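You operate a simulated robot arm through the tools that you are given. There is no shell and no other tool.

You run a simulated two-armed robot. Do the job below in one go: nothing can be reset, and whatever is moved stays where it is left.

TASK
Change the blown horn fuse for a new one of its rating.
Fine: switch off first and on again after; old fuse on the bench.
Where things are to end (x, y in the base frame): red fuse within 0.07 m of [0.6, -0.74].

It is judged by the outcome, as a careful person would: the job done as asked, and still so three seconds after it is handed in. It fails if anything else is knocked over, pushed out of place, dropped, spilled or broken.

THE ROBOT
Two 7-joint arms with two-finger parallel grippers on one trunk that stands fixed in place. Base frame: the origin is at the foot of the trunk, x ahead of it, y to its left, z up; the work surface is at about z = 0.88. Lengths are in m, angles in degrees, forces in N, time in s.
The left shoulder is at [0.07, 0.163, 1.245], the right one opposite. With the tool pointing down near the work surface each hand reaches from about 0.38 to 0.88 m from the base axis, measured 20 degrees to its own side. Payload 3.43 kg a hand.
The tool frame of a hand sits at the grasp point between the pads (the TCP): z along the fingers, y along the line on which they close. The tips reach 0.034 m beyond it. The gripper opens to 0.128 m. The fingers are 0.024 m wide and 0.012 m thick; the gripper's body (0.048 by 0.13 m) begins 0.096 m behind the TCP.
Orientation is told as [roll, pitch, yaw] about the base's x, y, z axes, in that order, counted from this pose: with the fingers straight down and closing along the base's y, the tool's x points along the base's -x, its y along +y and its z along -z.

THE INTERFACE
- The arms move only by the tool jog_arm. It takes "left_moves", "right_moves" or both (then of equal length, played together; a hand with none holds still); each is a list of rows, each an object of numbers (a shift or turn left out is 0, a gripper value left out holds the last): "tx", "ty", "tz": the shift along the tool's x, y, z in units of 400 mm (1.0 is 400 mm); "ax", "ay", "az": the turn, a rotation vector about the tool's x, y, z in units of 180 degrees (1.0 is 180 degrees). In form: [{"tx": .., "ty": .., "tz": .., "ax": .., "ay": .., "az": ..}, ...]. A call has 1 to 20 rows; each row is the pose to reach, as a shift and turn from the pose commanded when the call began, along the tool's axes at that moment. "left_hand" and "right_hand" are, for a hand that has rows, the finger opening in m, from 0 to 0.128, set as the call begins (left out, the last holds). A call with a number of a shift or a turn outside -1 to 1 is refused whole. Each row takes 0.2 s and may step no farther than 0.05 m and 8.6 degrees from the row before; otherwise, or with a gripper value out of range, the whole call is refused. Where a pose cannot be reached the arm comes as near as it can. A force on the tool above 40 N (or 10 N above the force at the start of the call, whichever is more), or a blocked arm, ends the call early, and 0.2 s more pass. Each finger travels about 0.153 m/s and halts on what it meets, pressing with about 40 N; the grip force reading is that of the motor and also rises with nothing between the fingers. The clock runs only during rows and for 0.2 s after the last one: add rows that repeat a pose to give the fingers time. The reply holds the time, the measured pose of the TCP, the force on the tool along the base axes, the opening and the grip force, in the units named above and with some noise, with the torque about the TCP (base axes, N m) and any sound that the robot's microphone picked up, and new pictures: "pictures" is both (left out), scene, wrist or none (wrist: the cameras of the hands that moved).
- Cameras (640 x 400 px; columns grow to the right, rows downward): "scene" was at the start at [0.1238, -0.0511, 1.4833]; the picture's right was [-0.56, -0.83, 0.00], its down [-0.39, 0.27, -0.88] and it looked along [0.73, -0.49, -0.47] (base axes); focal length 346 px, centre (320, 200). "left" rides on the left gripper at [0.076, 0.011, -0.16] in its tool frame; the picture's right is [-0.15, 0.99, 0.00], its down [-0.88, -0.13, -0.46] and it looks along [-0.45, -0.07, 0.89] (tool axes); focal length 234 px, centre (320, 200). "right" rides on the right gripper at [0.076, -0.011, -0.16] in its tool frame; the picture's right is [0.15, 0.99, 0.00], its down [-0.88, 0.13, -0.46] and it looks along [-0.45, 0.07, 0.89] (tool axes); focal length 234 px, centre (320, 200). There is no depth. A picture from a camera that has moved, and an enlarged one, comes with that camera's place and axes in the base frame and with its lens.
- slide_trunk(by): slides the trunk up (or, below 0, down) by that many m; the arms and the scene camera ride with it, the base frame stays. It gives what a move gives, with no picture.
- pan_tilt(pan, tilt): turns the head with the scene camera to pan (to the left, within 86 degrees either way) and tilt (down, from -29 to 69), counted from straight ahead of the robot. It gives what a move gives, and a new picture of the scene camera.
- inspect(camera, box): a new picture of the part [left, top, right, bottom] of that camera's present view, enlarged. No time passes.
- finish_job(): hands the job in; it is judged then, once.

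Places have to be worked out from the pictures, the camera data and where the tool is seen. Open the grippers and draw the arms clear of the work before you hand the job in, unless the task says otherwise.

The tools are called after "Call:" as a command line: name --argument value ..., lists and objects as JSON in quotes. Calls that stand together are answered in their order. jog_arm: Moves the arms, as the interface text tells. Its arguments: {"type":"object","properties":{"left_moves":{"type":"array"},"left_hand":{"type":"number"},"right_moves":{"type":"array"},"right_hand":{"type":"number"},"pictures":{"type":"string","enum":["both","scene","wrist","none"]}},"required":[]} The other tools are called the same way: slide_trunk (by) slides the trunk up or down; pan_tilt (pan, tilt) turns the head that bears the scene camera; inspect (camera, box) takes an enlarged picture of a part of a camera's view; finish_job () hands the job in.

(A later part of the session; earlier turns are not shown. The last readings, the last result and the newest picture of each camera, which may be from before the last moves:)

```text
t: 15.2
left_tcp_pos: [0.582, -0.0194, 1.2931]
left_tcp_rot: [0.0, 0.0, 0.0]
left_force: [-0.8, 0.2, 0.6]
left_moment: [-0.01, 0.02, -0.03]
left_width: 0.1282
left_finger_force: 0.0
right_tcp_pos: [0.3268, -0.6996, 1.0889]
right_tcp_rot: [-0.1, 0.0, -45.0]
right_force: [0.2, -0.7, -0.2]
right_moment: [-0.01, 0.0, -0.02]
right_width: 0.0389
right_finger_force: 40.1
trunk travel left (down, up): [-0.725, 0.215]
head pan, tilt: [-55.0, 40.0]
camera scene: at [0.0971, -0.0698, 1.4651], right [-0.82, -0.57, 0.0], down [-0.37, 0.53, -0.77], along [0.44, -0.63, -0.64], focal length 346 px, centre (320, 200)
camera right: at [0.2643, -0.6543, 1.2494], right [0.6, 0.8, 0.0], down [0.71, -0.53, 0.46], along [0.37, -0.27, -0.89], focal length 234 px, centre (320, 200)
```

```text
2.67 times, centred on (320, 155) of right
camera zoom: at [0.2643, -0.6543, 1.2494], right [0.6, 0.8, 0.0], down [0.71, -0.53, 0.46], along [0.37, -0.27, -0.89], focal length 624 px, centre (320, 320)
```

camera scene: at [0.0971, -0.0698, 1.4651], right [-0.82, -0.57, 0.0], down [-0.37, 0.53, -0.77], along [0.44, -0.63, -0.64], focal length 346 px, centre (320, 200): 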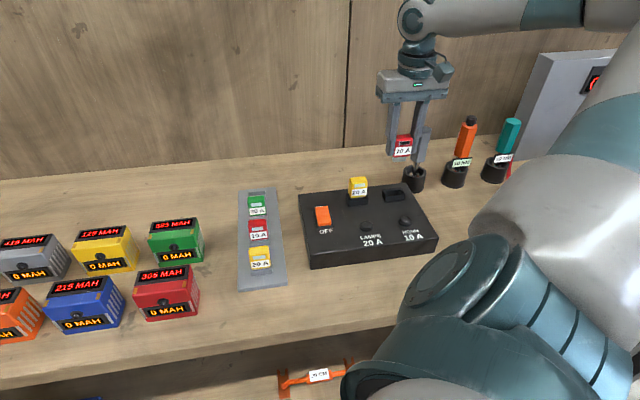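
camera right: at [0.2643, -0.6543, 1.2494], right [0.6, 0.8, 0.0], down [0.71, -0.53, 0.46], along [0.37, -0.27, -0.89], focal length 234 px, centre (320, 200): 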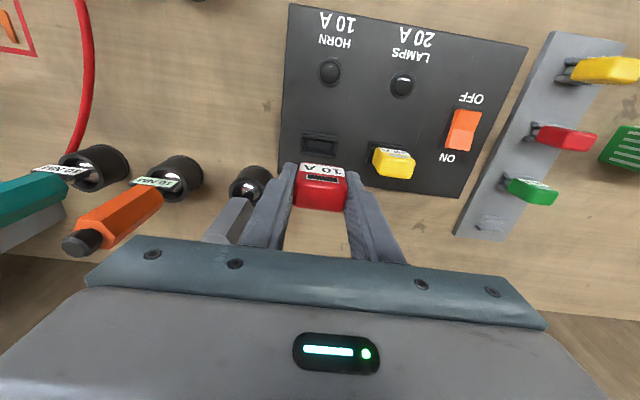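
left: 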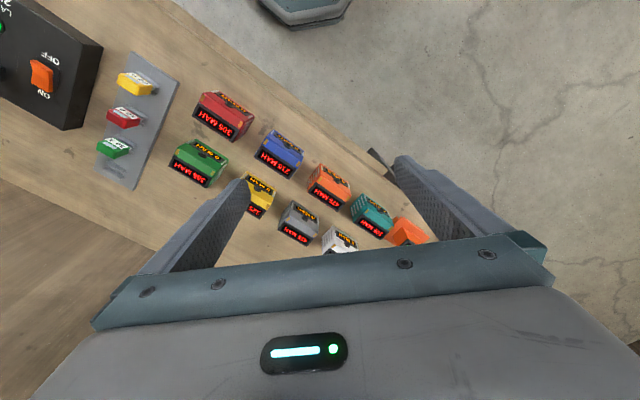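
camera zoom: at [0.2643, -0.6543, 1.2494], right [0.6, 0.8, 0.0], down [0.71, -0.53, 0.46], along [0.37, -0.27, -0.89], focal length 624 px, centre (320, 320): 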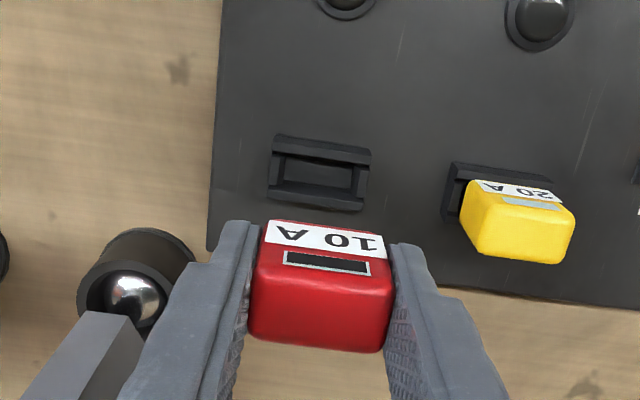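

The fuse is out, leaving an empty socket, and its single wide blade reaches about 52 mm below the TCP. I carry it at this height to above (0.578, -0.712), inside the target circle behind the panel.

Call:
jog_arm --right_moves '[{"tx": -0.067, "ty": 0.06}, {"tx": -0.133, "ty": 0.12}, {"tx": -0.2, "ty": 0.181}, {"tx": -0.266, "ty": 0.241}, {"tx": -0.333, "ty": 0.302}, {"tx": -0.4, "ty": 0.362}, {"tx": -0.466, "ty": 0.422}, {"tx": -0.466, "ty": 0.422}]'

Call:
inspect --camera "scene" --box '[240, 80, 400, 180]'

```text
t: 17.0
left_tcp_pos: [0.5814, -0.0194, 1.2943]
left_tcp_rot: [0.0, -0.1, 0.0]
left_force: [-1.1, 0.7, 1.3]
left_moment: [-0.01, -0.01, -0.02]
left_width: 0.1279
left_finger_force: 0.1
right_tcp_pos: [0.576, -0.7133, 1.0898]
right_tcp_rot: [0.1, 0.0, -44.8]
right_force: [-0.2, 0.6, -0.9]
right_moment: [-0.01, 0.03, 0.0]
right_width: 0.0389
right_finger_force: 40.0
trunk travel left (down, up): [-0.725, 0.215]
head pan, tilt: [-55.0, 40.0]
camera scene: at [0.0957, -0.0692, 1.4653], right [-0.82, -0.57, 0.0], down [-0.37, 0.53, -0.77], along [0.44, -0.63, -0.64], focal length 346 px, centre (320, 200)
camera right: at [0.5145, -0.6666, 1.2485], right [0.59, 0.8, 0.0], down [0.71, -0.53, 0.46], along [0.37, -0.27, -0.89], focal length 234 px, centre (320, 200)
```

scene: 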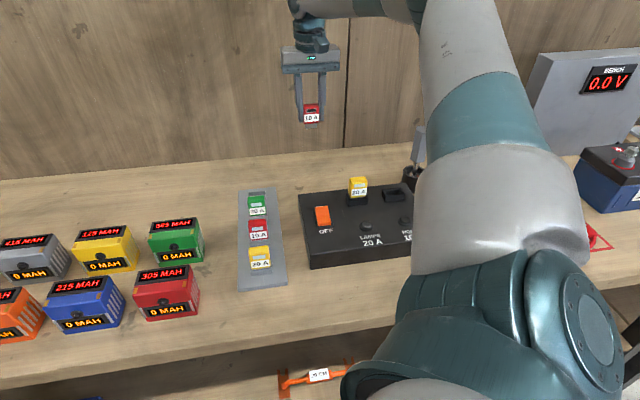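
right: 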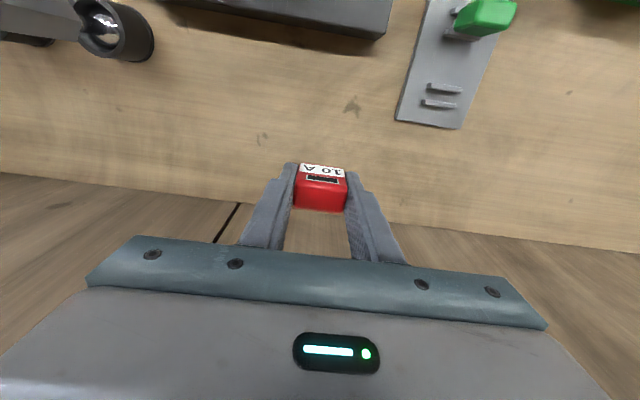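

```text
4.00 times, centred on (320, 130) of scene
camera zoom: at [0.0957, -0.0692, 1.4653], right [-0.82, -0.57, 0.0], down [-0.37, 0.53, -0.77], along [0.44, -0.63, -0.64], focal length 1385 px, centre (320, 480)
```

zoom: 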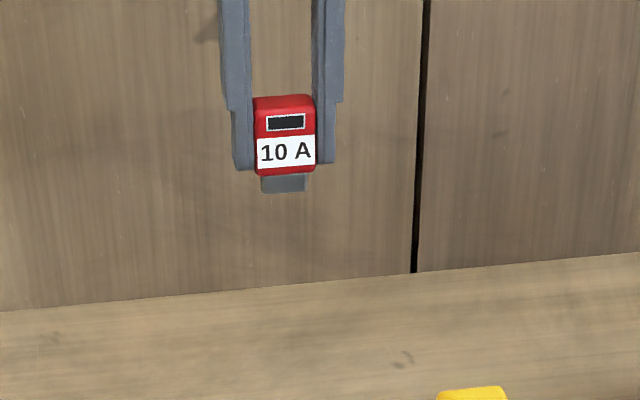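

The fuse hangs over the right bit of bench, roughly 0.1 m from the back wall. I lower it to just above the bench.

Call:
jog_arm --right_moves '[{"tz": 0.08}, {"tz": 0.16}, {"tz": 0.24}, {"tz": 0.32}, {"tz": 0.36}, {"tz": 0.36}]'

Call:
inspect --camera "scene" --box '[240, 110, 400, 210]'

```text
t: 18.4
left_tcp_pos: [0.5813, -0.02, 1.2933]
left_tcp_rot: [0.0, -0.1, -0.1]
left_force: [-0.4, 0.7, -0.3]
left_moment: [-0.03, -0.02, -0.02]
left_width: 0.128
left_finger_force: 0.0
right_tcp_pos: [0.5782, -0.7115, 0.9439]
right_tcp_rot: [0.1, 0.0, -45.0]
right_force: [0.5, -0.3, -0.4]
right_moment: [0.0, 0.03, 0.02]
right_width: 0.039
right_finger_force: 40.3
trunk travel left (down, up): [-0.725, 0.215]
head pan, tilt: [-55.0, 40.0]
camera scene: at [0.0973, -0.0695, 1.4651], right [-0.82, -0.57, 0.0], down [-0.37, 0.53, -0.77], along [0.44, -0.63, -0.64], focal length 346 px, centre (320, 200)
camera right: at [0.5157, -0.6666, 1.1044], right [0.6, 0.8, 0.0], down [0.71, -0.53, 0.46], along [0.37, -0.27, -0.89], focal length 234 px, centre (320, 200)
```

scene: 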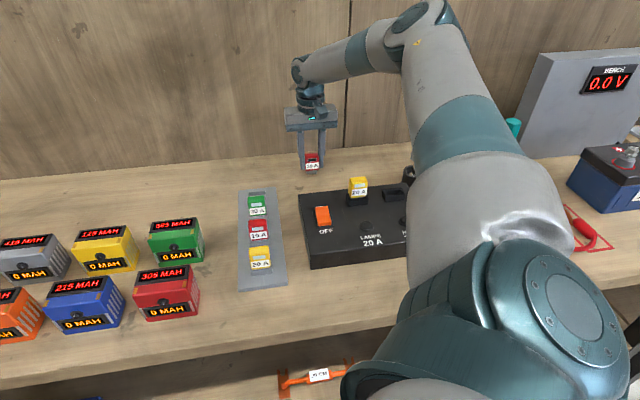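
right: 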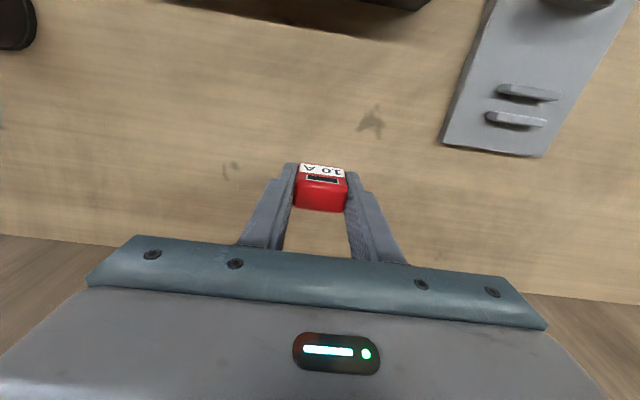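

```text
4.00 times, centred on (320, 160) of scene
camera zoom: at [0.0973, -0.0695, 1.4651], right [-0.82, -0.57, 0.0], down [-0.37, 0.53, -0.77], along [0.44, -0.63, -0.64], focal length 1385 px, centre (320, 360)
```

zoom: 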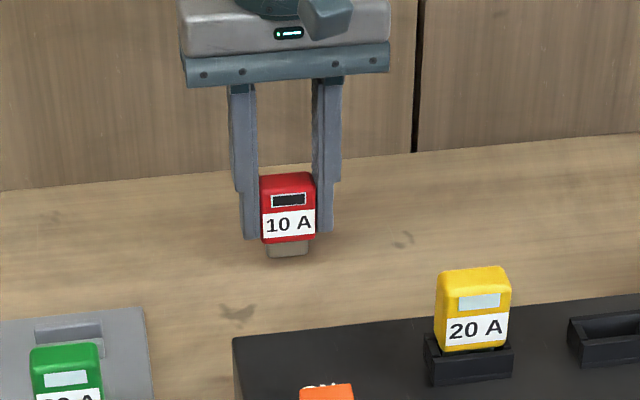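

It's about a centimetre above the bench. I lower it in small steps, watching for contact force.

Call:
jog_arm --right_moves '[{"tz": 0.005}, {"tz": 0.01}, {"tz": 0.015}, {"tz": 0.02}, {"tz": 0.02}]' --pictures "scene"

Call:
inspect --camera "scene" --box '[280, 140, 344, 180]'

```text
t: 19.6
left_tcp_pos: [0.5821, -0.0199, 1.2931]
left_tcp_rot: [0.0, 0.0, 0.0]
left_force: [-0.5, 0.0, 0.0]
left_moment: [0.0, 0.02, 0.01]
left_width: 0.1281
left_finger_force: 0.0
right_tcp_pos: [0.5779, -0.7118, 0.9372]
right_tcp_rot: [0.0, 0.0, -45.0]
right_force: [0.7, -0.3, -0.2]
right_moment: [0.01, 0.02, 0.0]
right_width: 0.039
right_finger_force: 40.5
trunk travel left (down, up): [-0.725, 0.215]
head pan, tilt: [-55.0, 40.0]
camera scene: at [0.0972, -0.0698, 1.4651], right [-0.82, -0.57, 0.0], down [-0.37, 0.53, -0.77], along [0.44, -0.63, -0.64], focal length 346 px, centre (320, 200)
```

scene: 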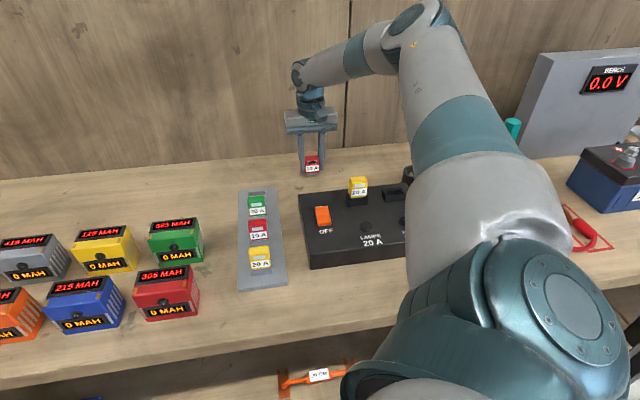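

```text
10.00 times, centred on (312, 160) of scene
camera zoom: at [0.0972, -0.0698, 1.4651], right [-0.82, -0.57, 0.0], down [-0.37, 0.53, -0.77], along [0.44, -0.63, -0.64], focal length 3462 px, centre (400, 600)
```

zoom: 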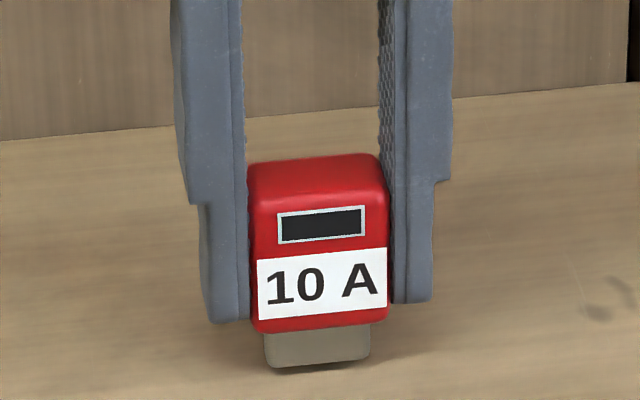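

No contact yet, though the blade is nearly at the bench. I continue in 2 mm steps.

Call:
jog_arm --right_moves '[{"tz": 0.004}, {"tz": 0.008}, {"tz": 0.008}]' --pictures "none"

Call:
inspect --camera "scene" --box '[280, 140, 344, 180]'

```text
t: 20.4
left_tcp_pos: [0.5807, -0.0199, 1.2916]
left_tcp_rot: [0.1, 0.0, 0.0]
left_force: [0.8, -0.1, -0.2]
left_moment: [0.03, 0.0, -0.04]
left_width: 0.1279
left_finger_force: 0.0
right_tcp_pos: [0.5776, -0.7112, 0.9341]
right_tcp_rot: [0.0, 0.1, -45.1]
right_force: [-0.8, -0.2, -1.1]
right_moment: [0.02, 0.04, 0.01]
right_width: 0.0391
right_finger_force: 39.5
trunk travel left (down, up): [-0.725, 0.215]
head pan, tilt: [-55.0, 40.0]
```

```text
10.00 times, centred on (312, 160) of scene
camera zoom: at [0.0973, -0.0697, 1.4651], right [-0.82, -0.57, 0.0], down [-0.37, 0.53, -0.77], along [0.44, -0.63, -0.64], focal length 3462 px, centre (400, 600)
```

zoom: 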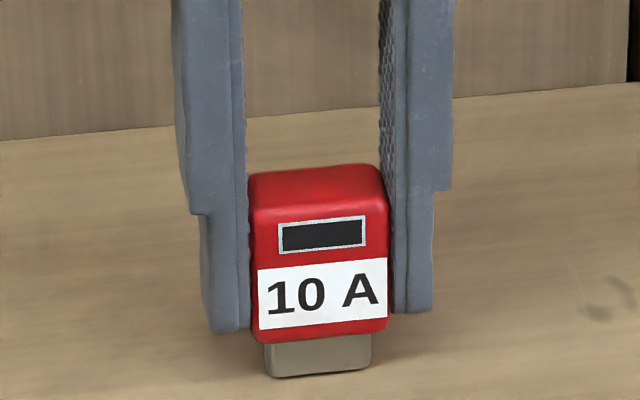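

Still no contact force, so I go another few mm.

Call:
jog_arm --right_moves '[{"tz": 0.004}, {"tz": 0.008}, {"tz": 0.008}]' --pictures "none"

Call:
inspect --camera "scene" --box '[280, 140, 344, 180]'

```text
t: 21.2
left_tcp_pos: [0.58, -0.0197, 1.2951]
left_tcp_rot: [-0.1, -0.2, 0.0]
left_force: [-0.3, 0.0, 0.5]
left_moment: [0.01, 0.04, -0.01]
left_width: 0.128
left_finger_force: 0.2
right_tcp_pos: [0.5757, -0.7107, 0.9339]
right_tcp_rot: [0.1, -0.2, -44.9]
right_force: [1.7, -5.8, 15.8]
right_moment: [-0.33, -0.08, -0.01]
right_width: 0.0389
right_finger_force: 40.2
trunk travel left (down, up): [-0.725, 0.215]
head pan, tilt: [-55.0, 40.0]
```

```text
10.00 times, centred on (312, 160) of scene
camera zoom: at [0.0958, -0.0686, 1.4655], right [-0.82, -0.57, 0.0], down [-0.37, 0.53, -0.77], along [0.44, -0.63, -0.64], focal length 3462 px, centre (400, 600)
```

zoom: 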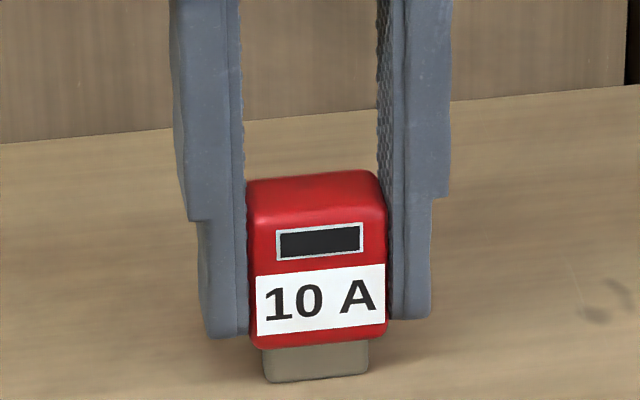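

Contact at TCP z≈0.9335 (16 N). I ease off the press and open the fingers a little, then check whether the fuse stands.

Call:
jog_arm --right_moves '[{"tz": -0.0045}, {"tz": -0.0045}]' --pictures "none"

Call:
jog_arm --right_hand 0.056 --right_moves '[{}, {}, {}]'

Call:
inspect --camera "scene" --box '[280, 140, 344, 180]'

```text
t: 21.8
left_tcp_pos: [0.58, -0.0183, 1.2941]
left_tcp_rot: [-0.1, -0.1, 0.0]
left_force: [-0.6, 0.2, 0.1]
left_moment: [0.0, -0.02, -0.03]
left_width: 0.1281
left_finger_force: 0.1
right_tcp_pos: [0.5755, -0.7088, 0.934]
right_tcp_rot: [0.0, 0.0, -44.8]
right_force: [1.2, -2.5, 8.5]
right_moment: [-0.07, -0.02, -0.03]
right_width: 0.0391
right_finger_force: 39.8
trunk travel left (down, up): [-0.725, 0.215]
head pan, tilt: [-55.0, 40.0]
```

```text
t: 22.6
left_tcp_pos: [0.5816, -0.0193, 1.2935]
left_tcp_rot: [-0.1, 0.0, 0.1]
left_force: [0.2, 1.0, -0.7]
left_moment: [0.0, 0.0, -0.01]
left_width: 0.1281
left_finger_force: 0.1
right_tcp_pos: [0.5768, -0.7111, 0.9327]
right_tcp_rot: [0.1, -0.1, -45.0]
right_force: [-0.4, 0.2, -0.2]
right_moment: [-0.03, -0.02, 0.03]
right_width: 0.0561
right_finger_force: 0.0
trunk travel left (down, up): [-0.725, 0.215]
head pan, tilt: [-55.0, 40.0]
camera scene: at [0.0974, -0.0699, 1.4651], right [-0.82, -0.57, 0.0], down [-0.37, 0.53, -0.77], along [0.44, -0.63, -0.64], focal length 346 px, centre (320, 200)
camera right: at [0.5154, -0.6657, 1.0918], right [0.6, 0.8, 0.0], down [0.72, -0.53, 0.46], along [0.37, -0.27, -0.89], focal length 234 px, centre (320, 200)
```

scene: 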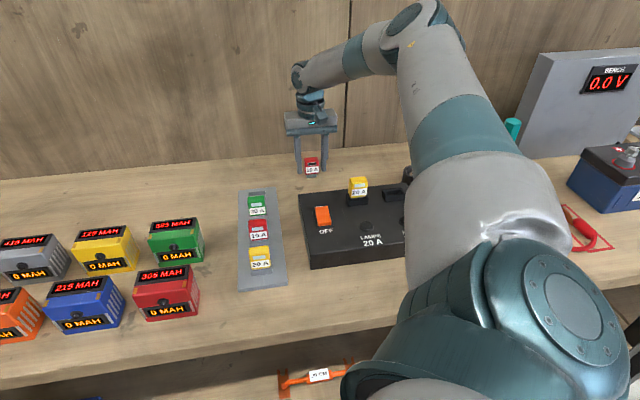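
right: 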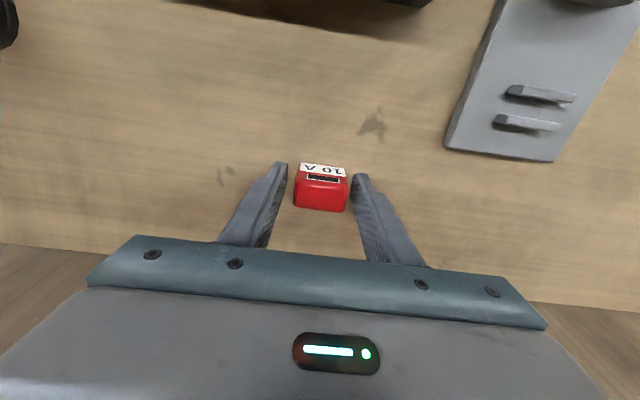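

```text
10.00 times, centred on (312, 160) of scene
camera zoom: at [0.0974, -0.0699, 1.4651], right [-0.82, -0.57, 0.0], down [-0.37, 0.53, -0.77], along [0.44, -0.63, -0.64], focal length 3462 px, centre (400, 600)
```

zoom: 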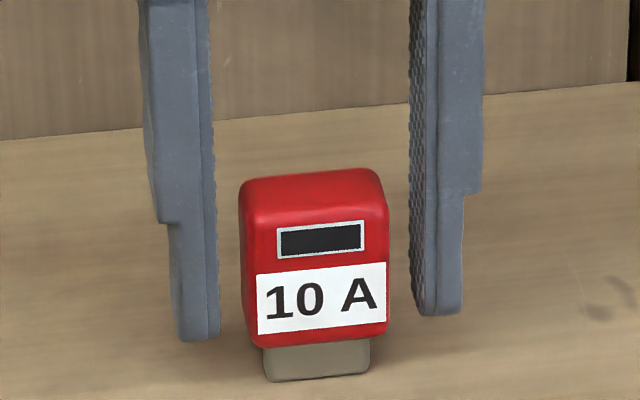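

The old fuse stands upright on its blade with even clearance both sides. I lift straight off, then carry the open hand high over to the red 10 A spare, near (0.512, -0.432).

Call:
jog_arm --right_moves '[{"tz": -0.03}, {"tz": -0.1}, {"tz": -0.2}, {"tz": -0.3}, {"tz": -0.39}, {"tx": 0.087, "ty": 0.054, "tz": -0.39}, {"tx": 0.174, "ty": 0.108, "tz": -0.39}, {"tx": 0.26, "ty": 0.162, "tz": -0.39}, {"tx": 0.347, "ty": 0.216, "tz": -0.39}, {"tx": 0.434, "ty": 0.27, "tz": -0.39}, {"tx": 0.521, "ty": 0.324, "tz": -0.39}, {"tx": 0.608, "ty": 0.378, "tz": -0.39}, {"tx": 0.608, "ty": 0.378, "tz": -0.39}]'

Call:
inspect --camera "right" --box '[200, 80, 440, 230]'

Call:
inspect --camera "scene" --box '[220, 130, 340, 205]'

Call:
inspect --camera "scene" --box '[212, 180, 308, 240]'

```text
t: 25.4
left_tcp_pos: [0.5823, -0.0193, 1.2935]
left_tcp_rot: [0.1, -0.1, 0.0]
left_force: [0.0, 0.8, -0.1]
left_moment: [0.01, -0.02, -0.02]
left_width: 0.128
left_finger_force: 0.0
right_tcp_pos: [0.512, -0.4307, 1.0878]
right_tcp_rot: [0.1, 0.1, -45.0]
right_force: [-0.2, 0.5, -0.4]
right_moment: [0.0, 0.02, -0.01]
right_width: 0.0561
right_finger_force: 0.1
trunk travel left (down, up): [-0.725, 0.215]
head pan, tilt: [-55.0, 40.0]
camera scene: at [0.0972, -0.0706, 1.4651], right [-0.82, -0.57, 0.0], down [-0.37, 0.53, -0.77], along [0.44, -0.63, -0.64], focal length 346 px, centre (320, 200)
camera right: at [0.4514, -0.3856, 1.2484], right [0.6, 0.8, 0.0], down [0.71, -0.53, 0.46], along [0.37, -0.27, -0.89], focal length 234 px, centre (320, 200)
```

scene: 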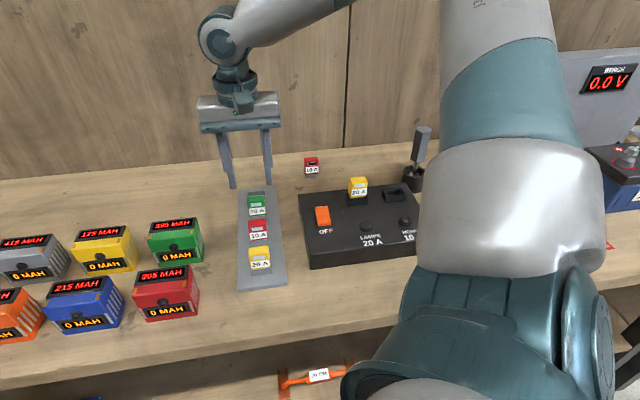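
right: 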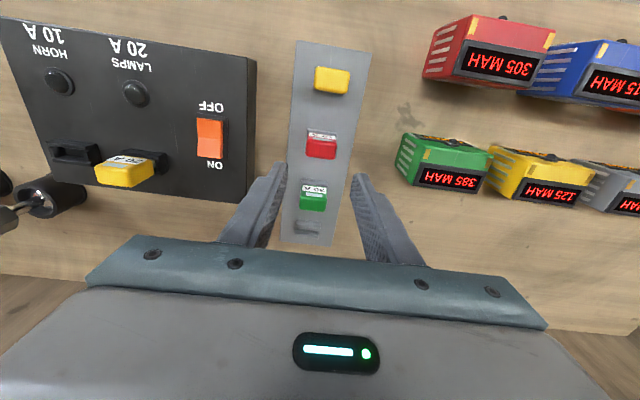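

```text
2.67 times, centred on (320, 155) of right
camera zoom: at [0.4514, -0.3856, 1.2484], right [0.6, 0.8, 0.0], down [0.71, -0.53, 0.46], along [0.37, -0.27, -0.89], focal length 624 px, centre (320, 320)
```

zoom: 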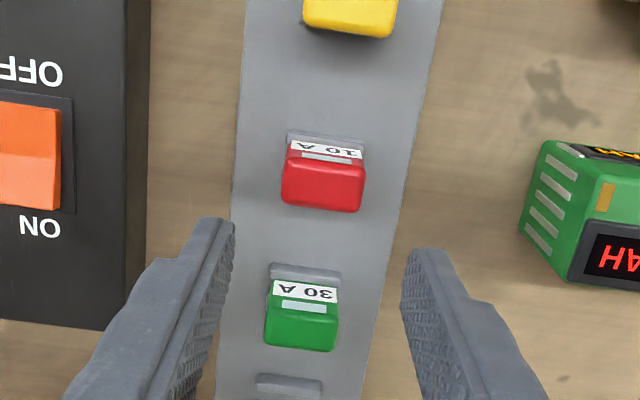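

```text
5.33 times, centred on (280, 168) of scene
camera zoom: at [0.0972, -0.0706, 1.4651], right [-0.82, -0.57, 0.0], down [-0.37, 0.53, -0.77], along [0.44, -0.63, -0.64], focal length 1846 px, centre (533, 373)
```

zoom: 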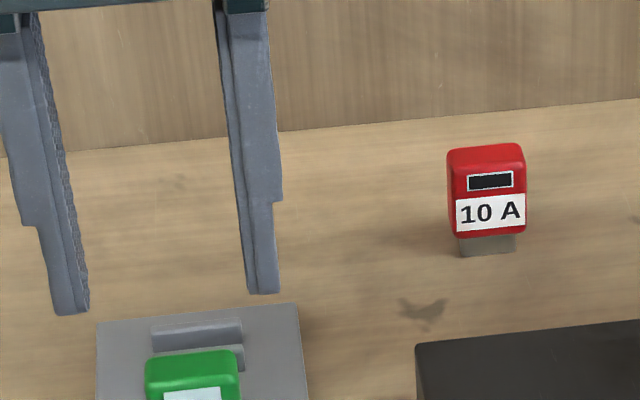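

```text
6.67 times, centred on (260, 210) of scene
camera zoom: at [0.0972, -0.0706, 1.4651], right [-0.82, -0.57, 0.0], down [-0.37, 0.53, -0.77], along [0.44, -0.63, -0.64], focal length 2308 px, centre (720, 133)
```

zoom: 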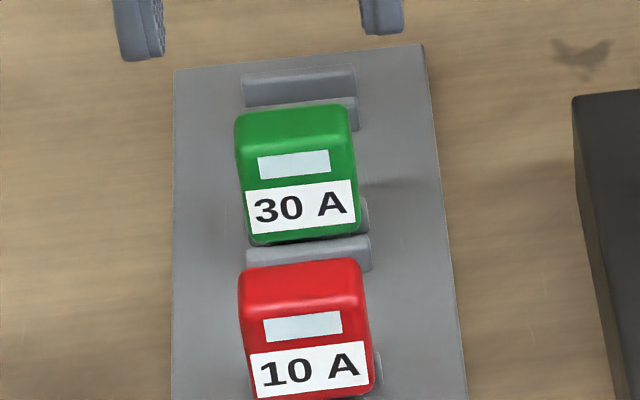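

The old fuse stands within the target circle, about 37 mm from its centre. The spare is at about (0.5175, -0.434), top z≈0.948, so I shift 6–7 mm toward the back and lower around it.

Call:
jog_arm --right_hand 0.06 --right_moves '[{"tx": -0.016, "ty": 0.004, "tz": 0.07}, {"tx": -0.016, "ty": 0.004, "tz": 0.14}, {"tx": -0.016, "ty": 0.004, "tz": 0.21}, {"tx": -0.016, "ty": 0.004, "tz": 0.27}, {"tx": -0.016, "ty": 0.004, "tz": 0.305}, {"tx": -0.016, "ty": 0.004, "tz": 0.305}]'

Call:
inspect --camera "right" --box '[200, 80, 440, 230]'

Call:
inspect --camera "scene" --box '[212, 190, 308, 250]'

```text
t: 26.8
left_tcp_pos: [0.5811, -0.0191, 1.2938]
left_tcp_rot: [0.0, 0.0, 0.0]
left_force: [0.6, 1.0, -0.4]
left_moment: [-0.03, -0.01, 0.01]
left_width: 0.1281
left_finger_force: 0.2
right_tcp_pos: [0.5173, -0.4354, 0.9665]
right_tcp_rot: [0.0, 0.1, -44.9]
right_force: [-0.6, -0.1, -0.5]
right_moment: [-0.04, -0.01, -0.02]
right_width: 0.06
right_finger_force: 0.0
trunk travel left (down, up): [-0.725, 0.215]
head pan, tilt: [-55.0, 40.0]
camera scene: at [0.097, -0.0694, 1.4652], right [-0.82, -0.57, 0.0], down [-0.37, 0.53, -0.77], along [0.44, -0.63, -0.64], focal length 346 px, centre (320, 200)
camera right: at [0.4565, -0.3906, 1.1269], right [0.6, 0.8, 0.0], down [0.72, -0.53, 0.46], along [0.37, -0.27, -0.89], focal length 234 px, centre (320, 200)
```

scene: 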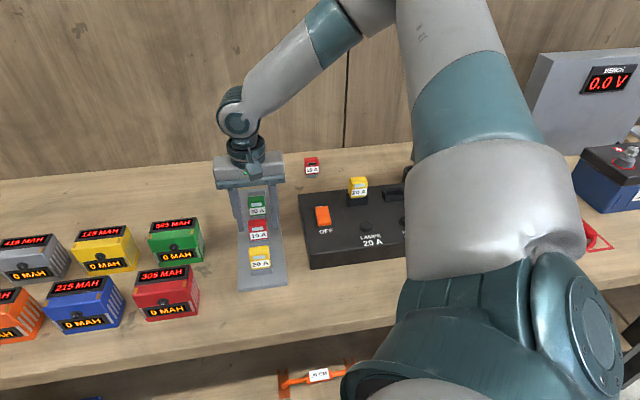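
right: 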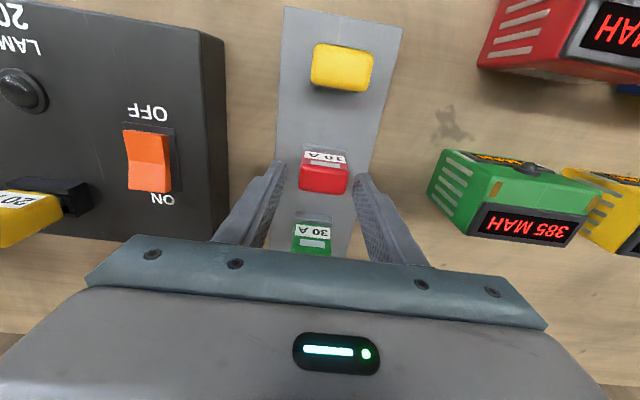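

```text
2.67 times, centred on (320, 155) of right
camera zoom: at [0.4565, -0.3906, 1.1269], right [0.6, 0.8, 0.0], down [0.72, -0.53, 0.46], along [0.37, -0.27, -0.89], focal length 624 px, centre (320, 320)
```

zoom: 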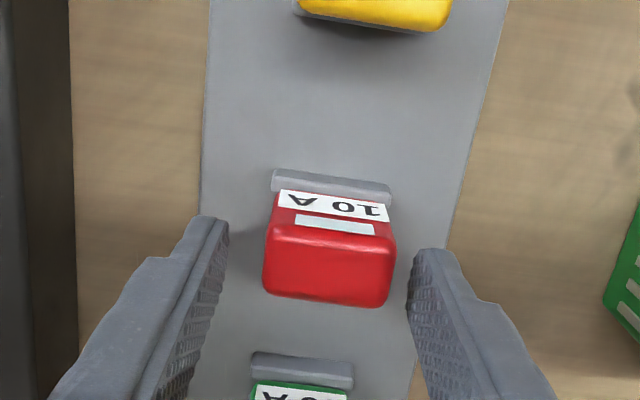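

```text
6.67 times, centred on (260, 220) of scene
camera zoom: at [0.097, -0.0694, 1.4652], right [-0.82, -0.57, 0.0], down [-0.37, 0.53, -0.77], along [0.44, -0.63, -0.64], focal length 2308 px, centre (720, 67)
```

zoom: 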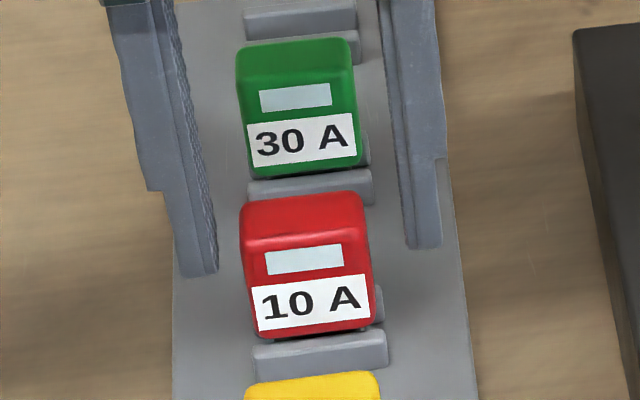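

The fuse sits about 3 mm off toward the right finger and 2.5 mm forward of centre. I correct both and lower about 18 mm so the grip matches the one on the old fuse.

Call:
jog_arm --right_moves '[{"tx": 0.005, "ty": 0.007, "tz": 0.0}, {"tx": 0.005, "ty": 0.007, "tz": 0.02}, {"tx": 0.005, "ty": 0.007, "tz": 0.046}, {"tx": 0.005, "ty": 0.007, "tz": 0.046}]'

Call:
inspect --camera "right" --box '[200, 80, 440, 230]'

Call:
inspect --camera "scene" --box '[212, 190, 308, 250]'

```text
t: 27.8
left_tcp_pos: [0.5798, -0.0196, 1.2938]
left_tcp_rot: [-0.1, 0.0, -0.1]
left_force: [-0.4, -0.7, 0.2]
left_moment: [0.02, 0.02, 0.02]
left_width: 0.1278
left_finger_force: 0.1
right_tcp_pos: [0.5181, -0.4323, 0.9477]
right_tcp_rot: [0.0, 0.0, -45.0]
right_force: [0.9, -0.3, 0.1]
right_moment: [0.01, 0.0, 0.03]
right_width: 0.0601
right_finger_force: 0.0
trunk travel left (down, up): [-0.725, 0.215]
head pan, tilt: [-55.0, 40.0]
camera scene: at [0.097, -0.0694, 1.4652], right [-0.82, -0.57, 0.0], down [-0.37, 0.53, -0.77], along [0.44, -0.63, -0.64], focal length 346 px, centre (320, 200)
camera right: at [0.4567, -0.3869, 1.1082], right [0.6, 0.8, 0.0], down [0.71, -0.53, 0.46], along [0.37, -0.27, -0.89], focal length 234 px, centre (320, 200)
```

scene: 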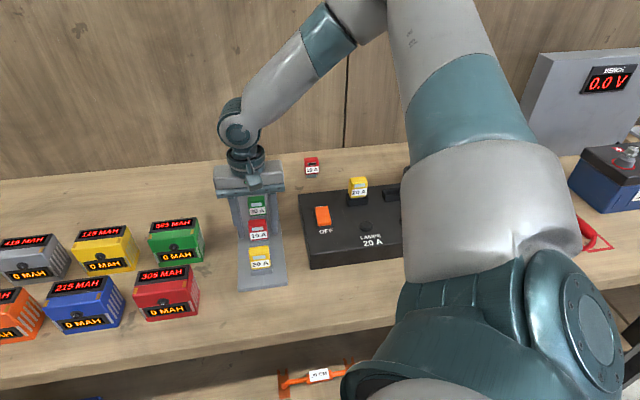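
right: 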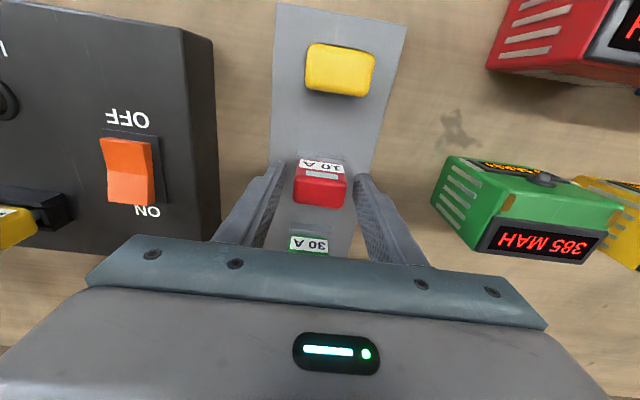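

```text
2.67 times, centred on (320, 155) of right
camera zoom: at [0.4567, -0.3869, 1.1082], right [0.6, 0.8, 0.0], down [0.71, -0.53, 0.46], along [0.37, -0.27, -0.89], focal length 624 px, centre (320, 320)
```

zoom: 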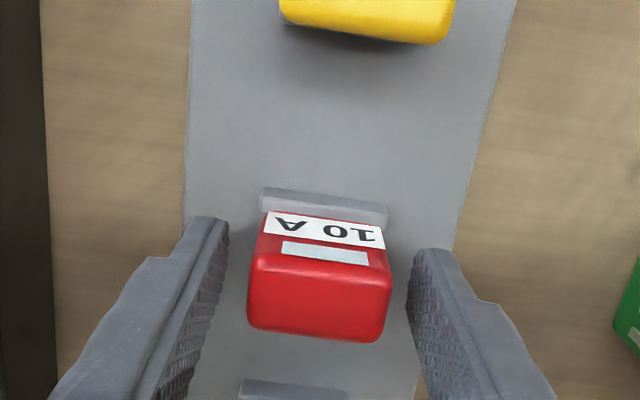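

```text
6.67 times, centred on (260, 220) of scene
camera zoom: at [0.097, -0.0694, 1.4652], right [-0.82, -0.57, 0.0], down [-0.37, 0.53, -0.77], along [0.44, -0.63, -0.64], focal length 2308 px, centre (720, 67)
```

zoom: 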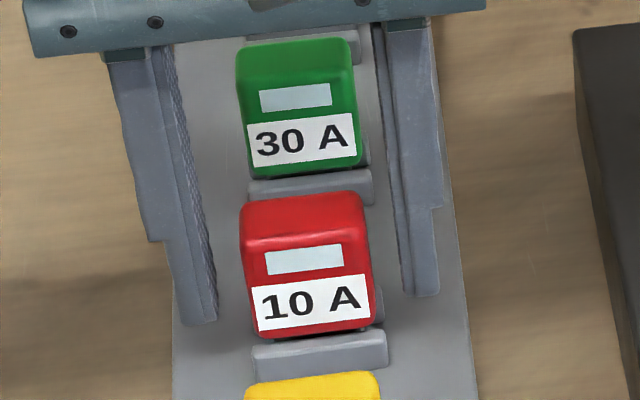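

This nearly matches the reference grip image; about 3.5 mm lower makes it match. I lower that much and close on the spare.

Call:
jog_arm --right_moves '[{"tx": -0.002, "tz": 0.009}, {"tx": -0.002, "tz": 0.009}]' --pictures "none"

Call:
jog_arm --right_hand 0.02 --right_moves '[{}, {}, {}, {}]'

Call:
inspect --camera "right" --box '[200, 80, 440, 230]'

Call:
inspect --camera "scene" --box '[212, 190, 308, 250]'

```text
t: 28.4
left_tcp_pos: [0.582, -0.0208, 1.2926]
left_tcp_rot: [0.0, 0.0, 0.0]
left_force: [-0.4, 0.8, -0.4]
left_moment: [0.01, 0.0, 0.02]
left_width: 0.1281
left_finger_force: 0.0
right_tcp_pos: [0.5174, -0.4324, 0.9459]
right_tcp_rot: [-0.1, 0.0, -44.9]
right_force: [-0.6, 0.4, -0.3]
right_moment: [-0.01, 0.03, 0.01]
right_width: 0.0599
right_finger_force: 0.2
trunk travel left (down, up): [-0.725, 0.215]
head pan, tilt: [-55.0, 40.0]
```

```text
t: 29.4
left_tcp_pos: [0.5794, -0.0205, 1.294]
left_tcp_rot: [0.1, -0.1, -0.1]
left_force: [0.4, 0.0, 0.2]
left_moment: [-0.02, -0.01, -0.02]
left_width: 0.1282
left_finger_force: 0.0
right_tcp_pos: [0.5176, -0.4323, 0.9455]
right_tcp_rot: [0.1, 0.1, -45.1]
right_force: [-1.5, -2.4, 0.6]
right_moment: [-0.1, 0.1, 0.0]
right_width: 0.0391
right_finger_force: 40.2
trunk travel left (down, up): [-0.725, 0.215]
head pan, tilt: [-55.0, 40.0]
camera scene: at [0.0967, -0.0699, 1.4652], right [-0.82, -0.57, 0.0], down [-0.37, 0.53, -0.77], along [0.44, -0.63, -0.64], focal length 346 px, centre (320, 200)
camera right: at [0.4566, -0.3878, 1.1047], right [0.6, 0.8, 0.0], down [0.72, -0.53, 0.46], along [0.37, -0.27, -0.89], focal length 234 px, centre (320, 200)
```

scene: 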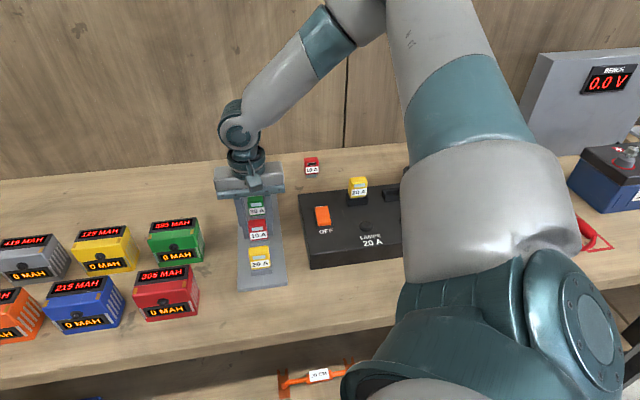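
right: 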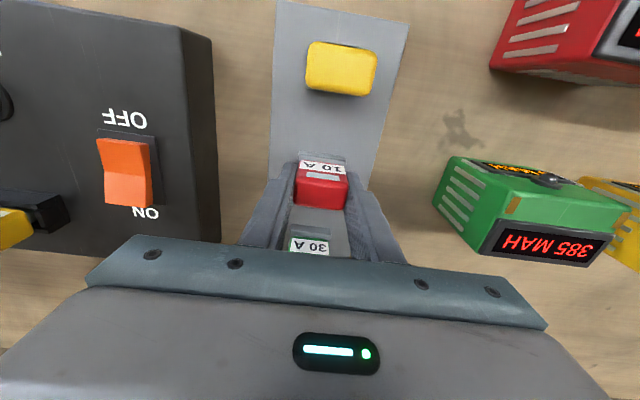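

```text
2.67 times, centred on (320, 155) of right
camera zoom: at [0.4566, -0.3878, 1.1047], right [0.6, 0.8, 0.0], down [0.72, -0.53, 0.46], along [0.37, -0.27, -0.89], focal length 624 px, centre (320, 320)
```

zoom: 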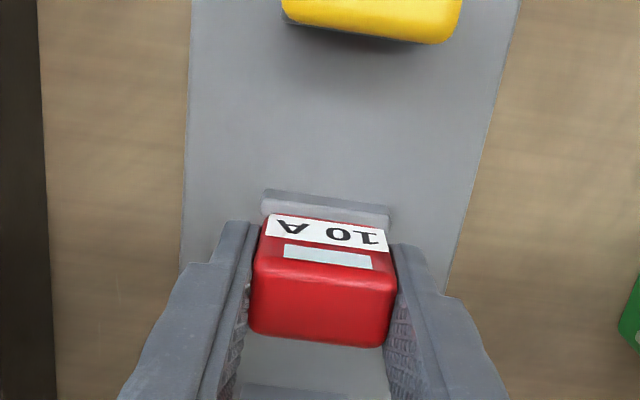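

```text
6.67 times, centred on (260, 220) of scene
camera zoom: at [0.0967, -0.0699, 1.4652], right [-0.82, -0.57, 0.0], down [-0.37, 0.53, -0.77], along [0.44, -0.63, -0.64], focal length 2308 px, centre (720, 67)
```

zoom: 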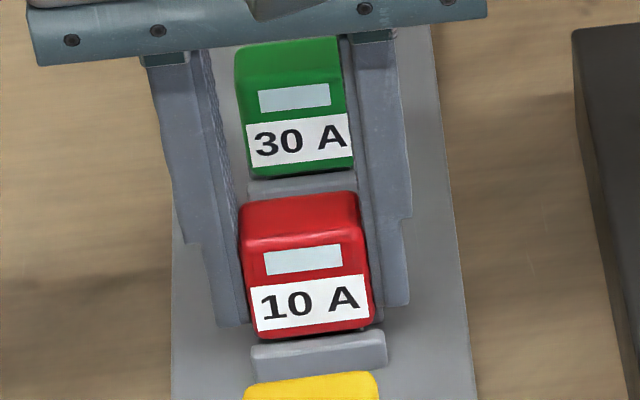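

The spare is held in nearly the same place in the fingers as the old one was (within about 1 mm). I lift it straight out of the strip.

Call:
jog_arm --right_moves '[{"tz": -0.01}, {"tz": -0.02}, {"tz": -0.04}, {"tz": -0.07}, {"tz": -0.12}, {"tz": -0.18}, {"tz": -0.25}, {"tz": -0.32}, {"tz": -0.37}, {"tz": -0.37}]'

Call:
inspect --camera "right" --box '[200, 80, 440, 230]'

Call:
inspect --camera "scene" --box '[180, 130, 340, 230]'

```text
t: 31.6
left_tcp_pos: [0.5821, -0.0203, 1.2931]
left_tcp_rot: [0.0, 0.0, 0.1]
left_force: [-0.2, -1.3, -0.5]
left_moment: [0.0, -0.03, -0.01]
left_width: 0.1281
left_finger_force: 0.1
right_tcp_pos: [0.5192, -0.4336, 1.0934]
right_tcp_rot: [0.1, 0.0, -44.9]
right_force: [-0.1, -0.6, -0.2]
right_moment: [0.03, 0.0, 0.02]
right_width: 0.0389
right_finger_force: 40.0
trunk travel left (down, up): [-0.725, 0.215]
head pan, tilt: [-55.0, 40.0]
camera scene: at [0.0976, -0.0698, 1.4651], right [-0.82, -0.57, 0.0], down [-0.37, 0.53, -0.77], along [0.44, -0.63, -0.64], focal length 346 px, centre (320, 200)
camera right: at [0.4581, -0.3878, 1.2525], right [0.6, 0.8, 0.0], down [0.72, -0.53, 0.46], along [0.37, -0.27, -0.89], focal length 234 px, centre (320, 200)
```

scene: 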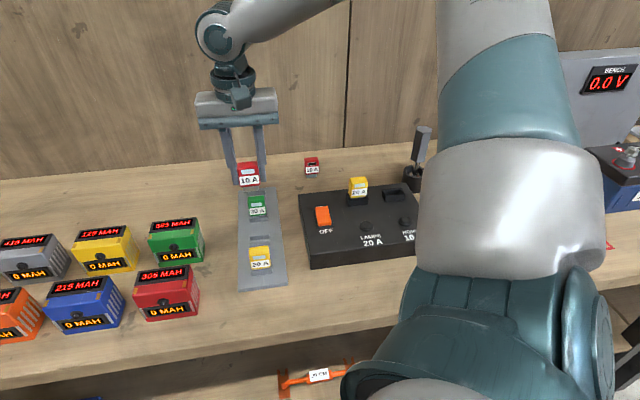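
right: 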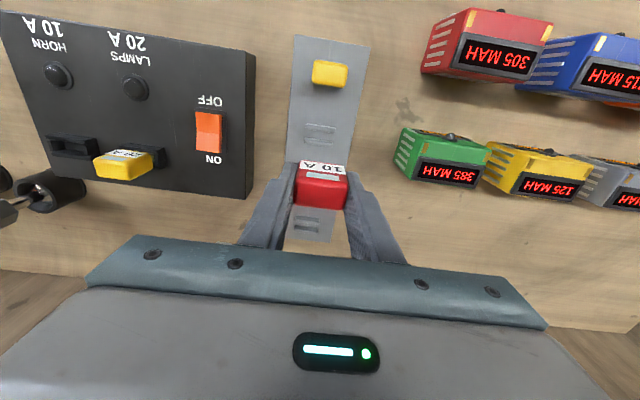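

```text
2.67 times, centred on (320, 155) of right
camera zoom: at [0.4581, -0.3878, 1.2525], right [0.6, 0.8, 0.0], down [0.72, -0.53, 0.46], along [0.37, -0.27, -0.89], focal length 624 px, centre (320, 320)
```

zoom: 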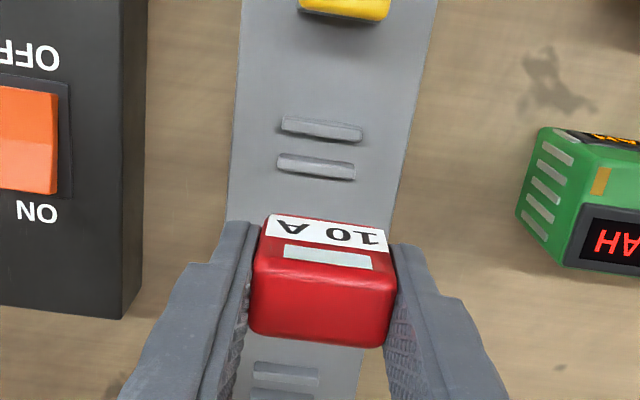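

```text
4.00 times, centred on (260, 180) of scene
camera zoom: at [0.0976, -0.0698, 1.4651], right [-0.82, -0.57, 0.0], down [-0.37, 0.53, -0.77], along [0.44, -0.63, -0.64], focal length 1385 px, centre (560, 280)
```

zoom: 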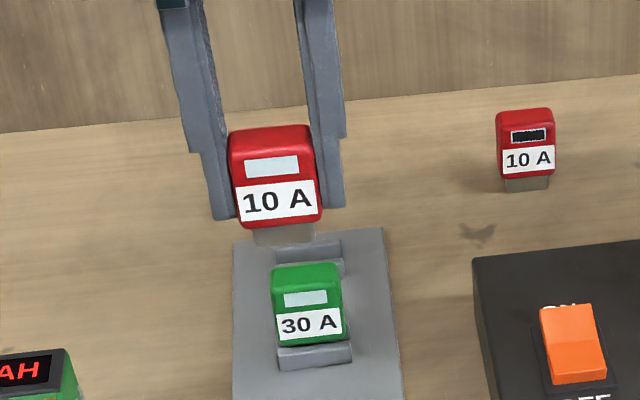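

The spare came out cleanly, its window intact. By summing my commanded moves since the first grip, the seated pose lies at tx −0.129, ty −0.811, tz +0.2585 from here; I go above it, with a 1 mm correction.

Call:
jog_arm --right_moves '[{"tx": -0.015, "ty": -0.09}, {"tx": -0.03, "ty": -0.18}, {"tx": -0.045, "ty": -0.27}, {"tx": -0.06, "ty": -0.36}, {"tx": -0.075, "ty": -0.45}, {"tx": -0.09, "ty": -0.54}, {"tx": -0.105, "ty": -0.63}, {"tx": -0.12, "ty": -0.72}, {"tx": -0.132, "ty": -0.812}, {"tx": -0.132, "ty": -0.812}, {"tx": -0.132, "ty": -0.812, "tz": 0.05}, {"tx": -0.132, "ty": -0.812, "tz": 0.1}, {"tx": -0.132, "ty": -0.812, "tz": 0.14}, {"tx": -0.132, "ty": -0.812, "tz": 0.17}, {"tx": -0.132, "ty": -0.812, "tz": 0.17}]'

Call:
inspect --camera "right" --box '[200, 80, 440, 230]'

Call:
inspect --camera "scene" --box '[350, 140, 446, 200]'

```text
t: 34.8
left_tcp_pos: [0.5814, -0.02, 1.2941]
left_tcp_rot: [0.0, 0.0, 0.0]
left_force: [-0.4, 0.1, -0.7]
left_moment: [0.0, -0.03, -0.02]
left_width: 0.1282
left_finger_force: 0.1
right_tcp_pos: [0.3263, -0.6998, 1.0255]
right_tcp_rot: [0.1, 0.0, -44.9]
right_force: [-0.1, -1.3, -1.5]
right_moment: [-0.01, -0.02, 0.05]
right_width: 0.0391
right_finger_force: 39.9
trunk travel left (down, up): [-0.725, 0.215]
head pan, tilt: [-55.0, 40.0]
camera scene: at [0.097, -0.0696, 1.4652], right [-0.82, -0.57, 0.0], down [-0.37, 0.53, -0.77], along [0.44, -0.63, -0.64], focal length 346 px, centre (320, 200)
camera right: at [0.2659, -0.6547, 1.1848], right [0.6, 0.8, 0.0], down [0.72, -0.53, 0.46], along [0.37, -0.27, -0.89], focal length 234 px, centre (320, 200)
```

scene: 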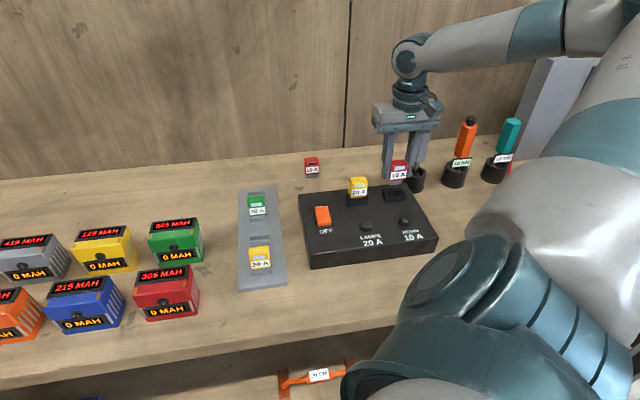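
right: 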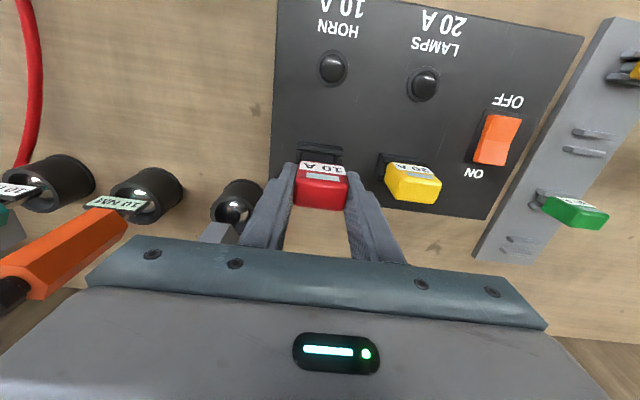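

```text
2.67 times, centred on (320, 155) of right
camera zoom: at [0.2659, -0.6547, 1.1848], right [0.6, 0.8, 0.0], down [0.72, -0.53, 0.46], along [0.37, -0.27, -0.89], focal length 624 px, centre (320, 320)
```

zoom: 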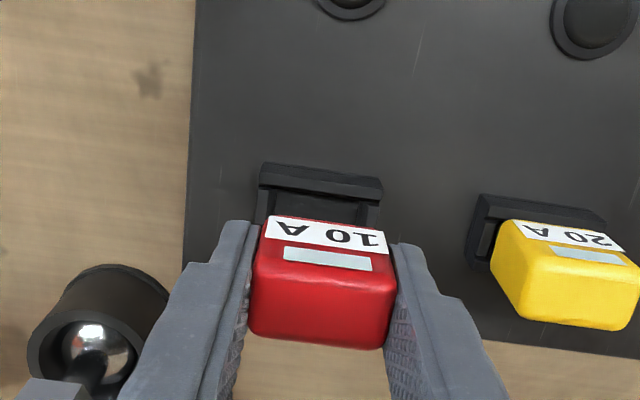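

```text
6.67 times, centred on (398, 170) of scene
camera zoom: at [0.097, -0.0696, 1.4652], right [-0.82, -0.57, 0.0], down [-0.37, 0.53, -0.77], along [0.44, -0.63, -0.64], focal length 2308 px, centre (-200, 400)
```

zoom: 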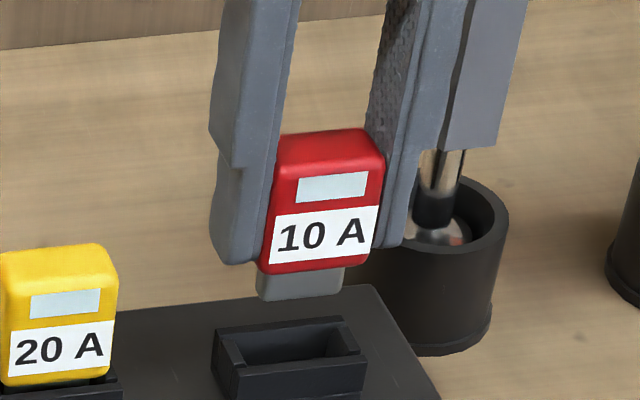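

The blade looks lined up with the socket slot, allowing for the drop. I lower it to just at the socket mouth and check again.

Call:
jog_arm --right_moves '[{"tz": 0.015}, {"tz": 0.03}, {"tz": 0.045}, {"tz": 0.055}, {"tz": 0.055}]'

Call:
inspect --camera "right" --box '[200, 80, 440, 230]'

Call:
inspect --camera "scene" --box '[366, 160, 430, 200]'

```text
t: 36.0
left_tcp_pos: [0.5815, -0.0193, 1.2942]
left_tcp_rot: [0.0, 0.0, 0.0]
left_force: [-0.5, -0.7, -0.3]
left_moment: [-0.01, 0.04, -0.03]
left_width: 0.1279
left_finger_force: 0.0
right_tcp_pos: [0.3265, -0.6997, 1.0029]
right_tcp_rot: [0.0, 0.0, -44.9]
right_force: [-0.7, 0.3, 1.0]
right_moment: [-0.02, -0.04, -0.01]
right_width: 0.0388
right_finger_force: 40.0
trunk travel left (down, up): [-0.725, 0.215]
head pan, tilt: [-55.0, 40.0]
camera scene: at [0.0971, -0.0696, 1.4651], right [-0.82, -0.57, 0.0], down [-0.37, 0.53, -0.77], along [0.44, -0.63, -0.64], focal length 346 px, centre (320, 200)
camera right: at [0.2656, -0.6543, 1.1633], right [0.6, 0.8, 0.0], down [0.72, -0.53, 0.46], along [0.37, -0.27, -0.89], focal length 234 px, centre (320, 200)
```

scene: 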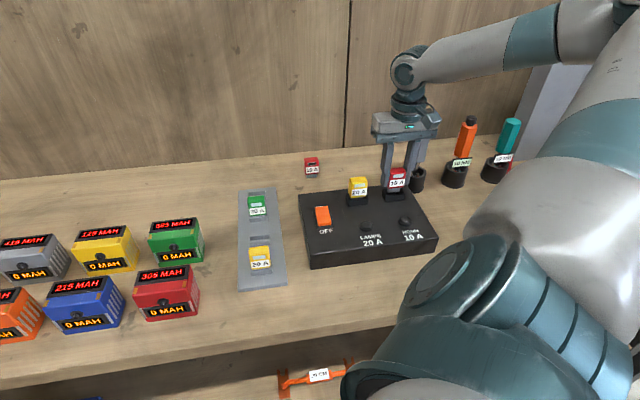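
right: 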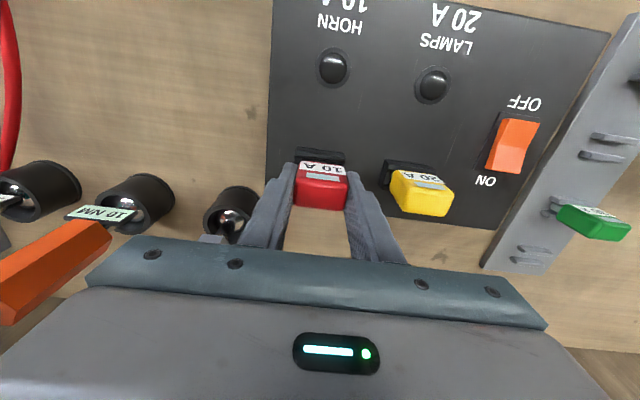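

```text
2.67 times, centred on (320, 155) of right
camera zoom: at [0.2656, -0.6543, 1.1633], right [0.6, 0.8, 0.0], down [0.72, -0.53, 0.46], along [0.37, -0.27, -0.89], focal length 624 px, centre (320, 320)
```

zoom: 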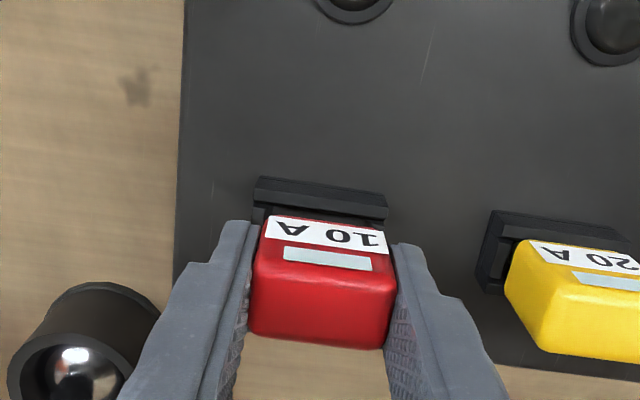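

```text
10.00 times, centred on (398, 180) of scene
camera zoom: at [0.0971, -0.0696, 1.4651], right [-0.82, -0.57, 0.0], down [-0.37, 0.53, -0.77], along [0.44, -0.63, -0.64], focal length 3462 px, centre (-460, 400)
```

zoom: 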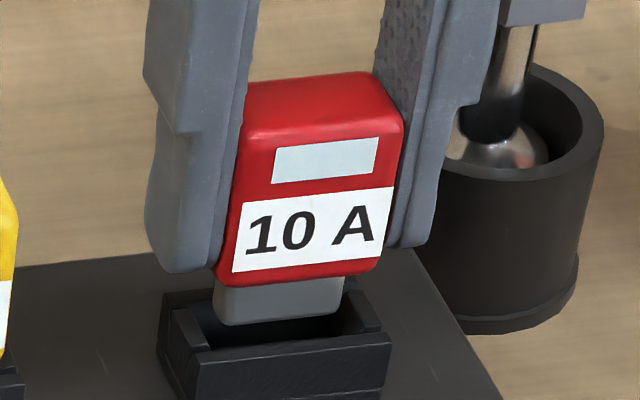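

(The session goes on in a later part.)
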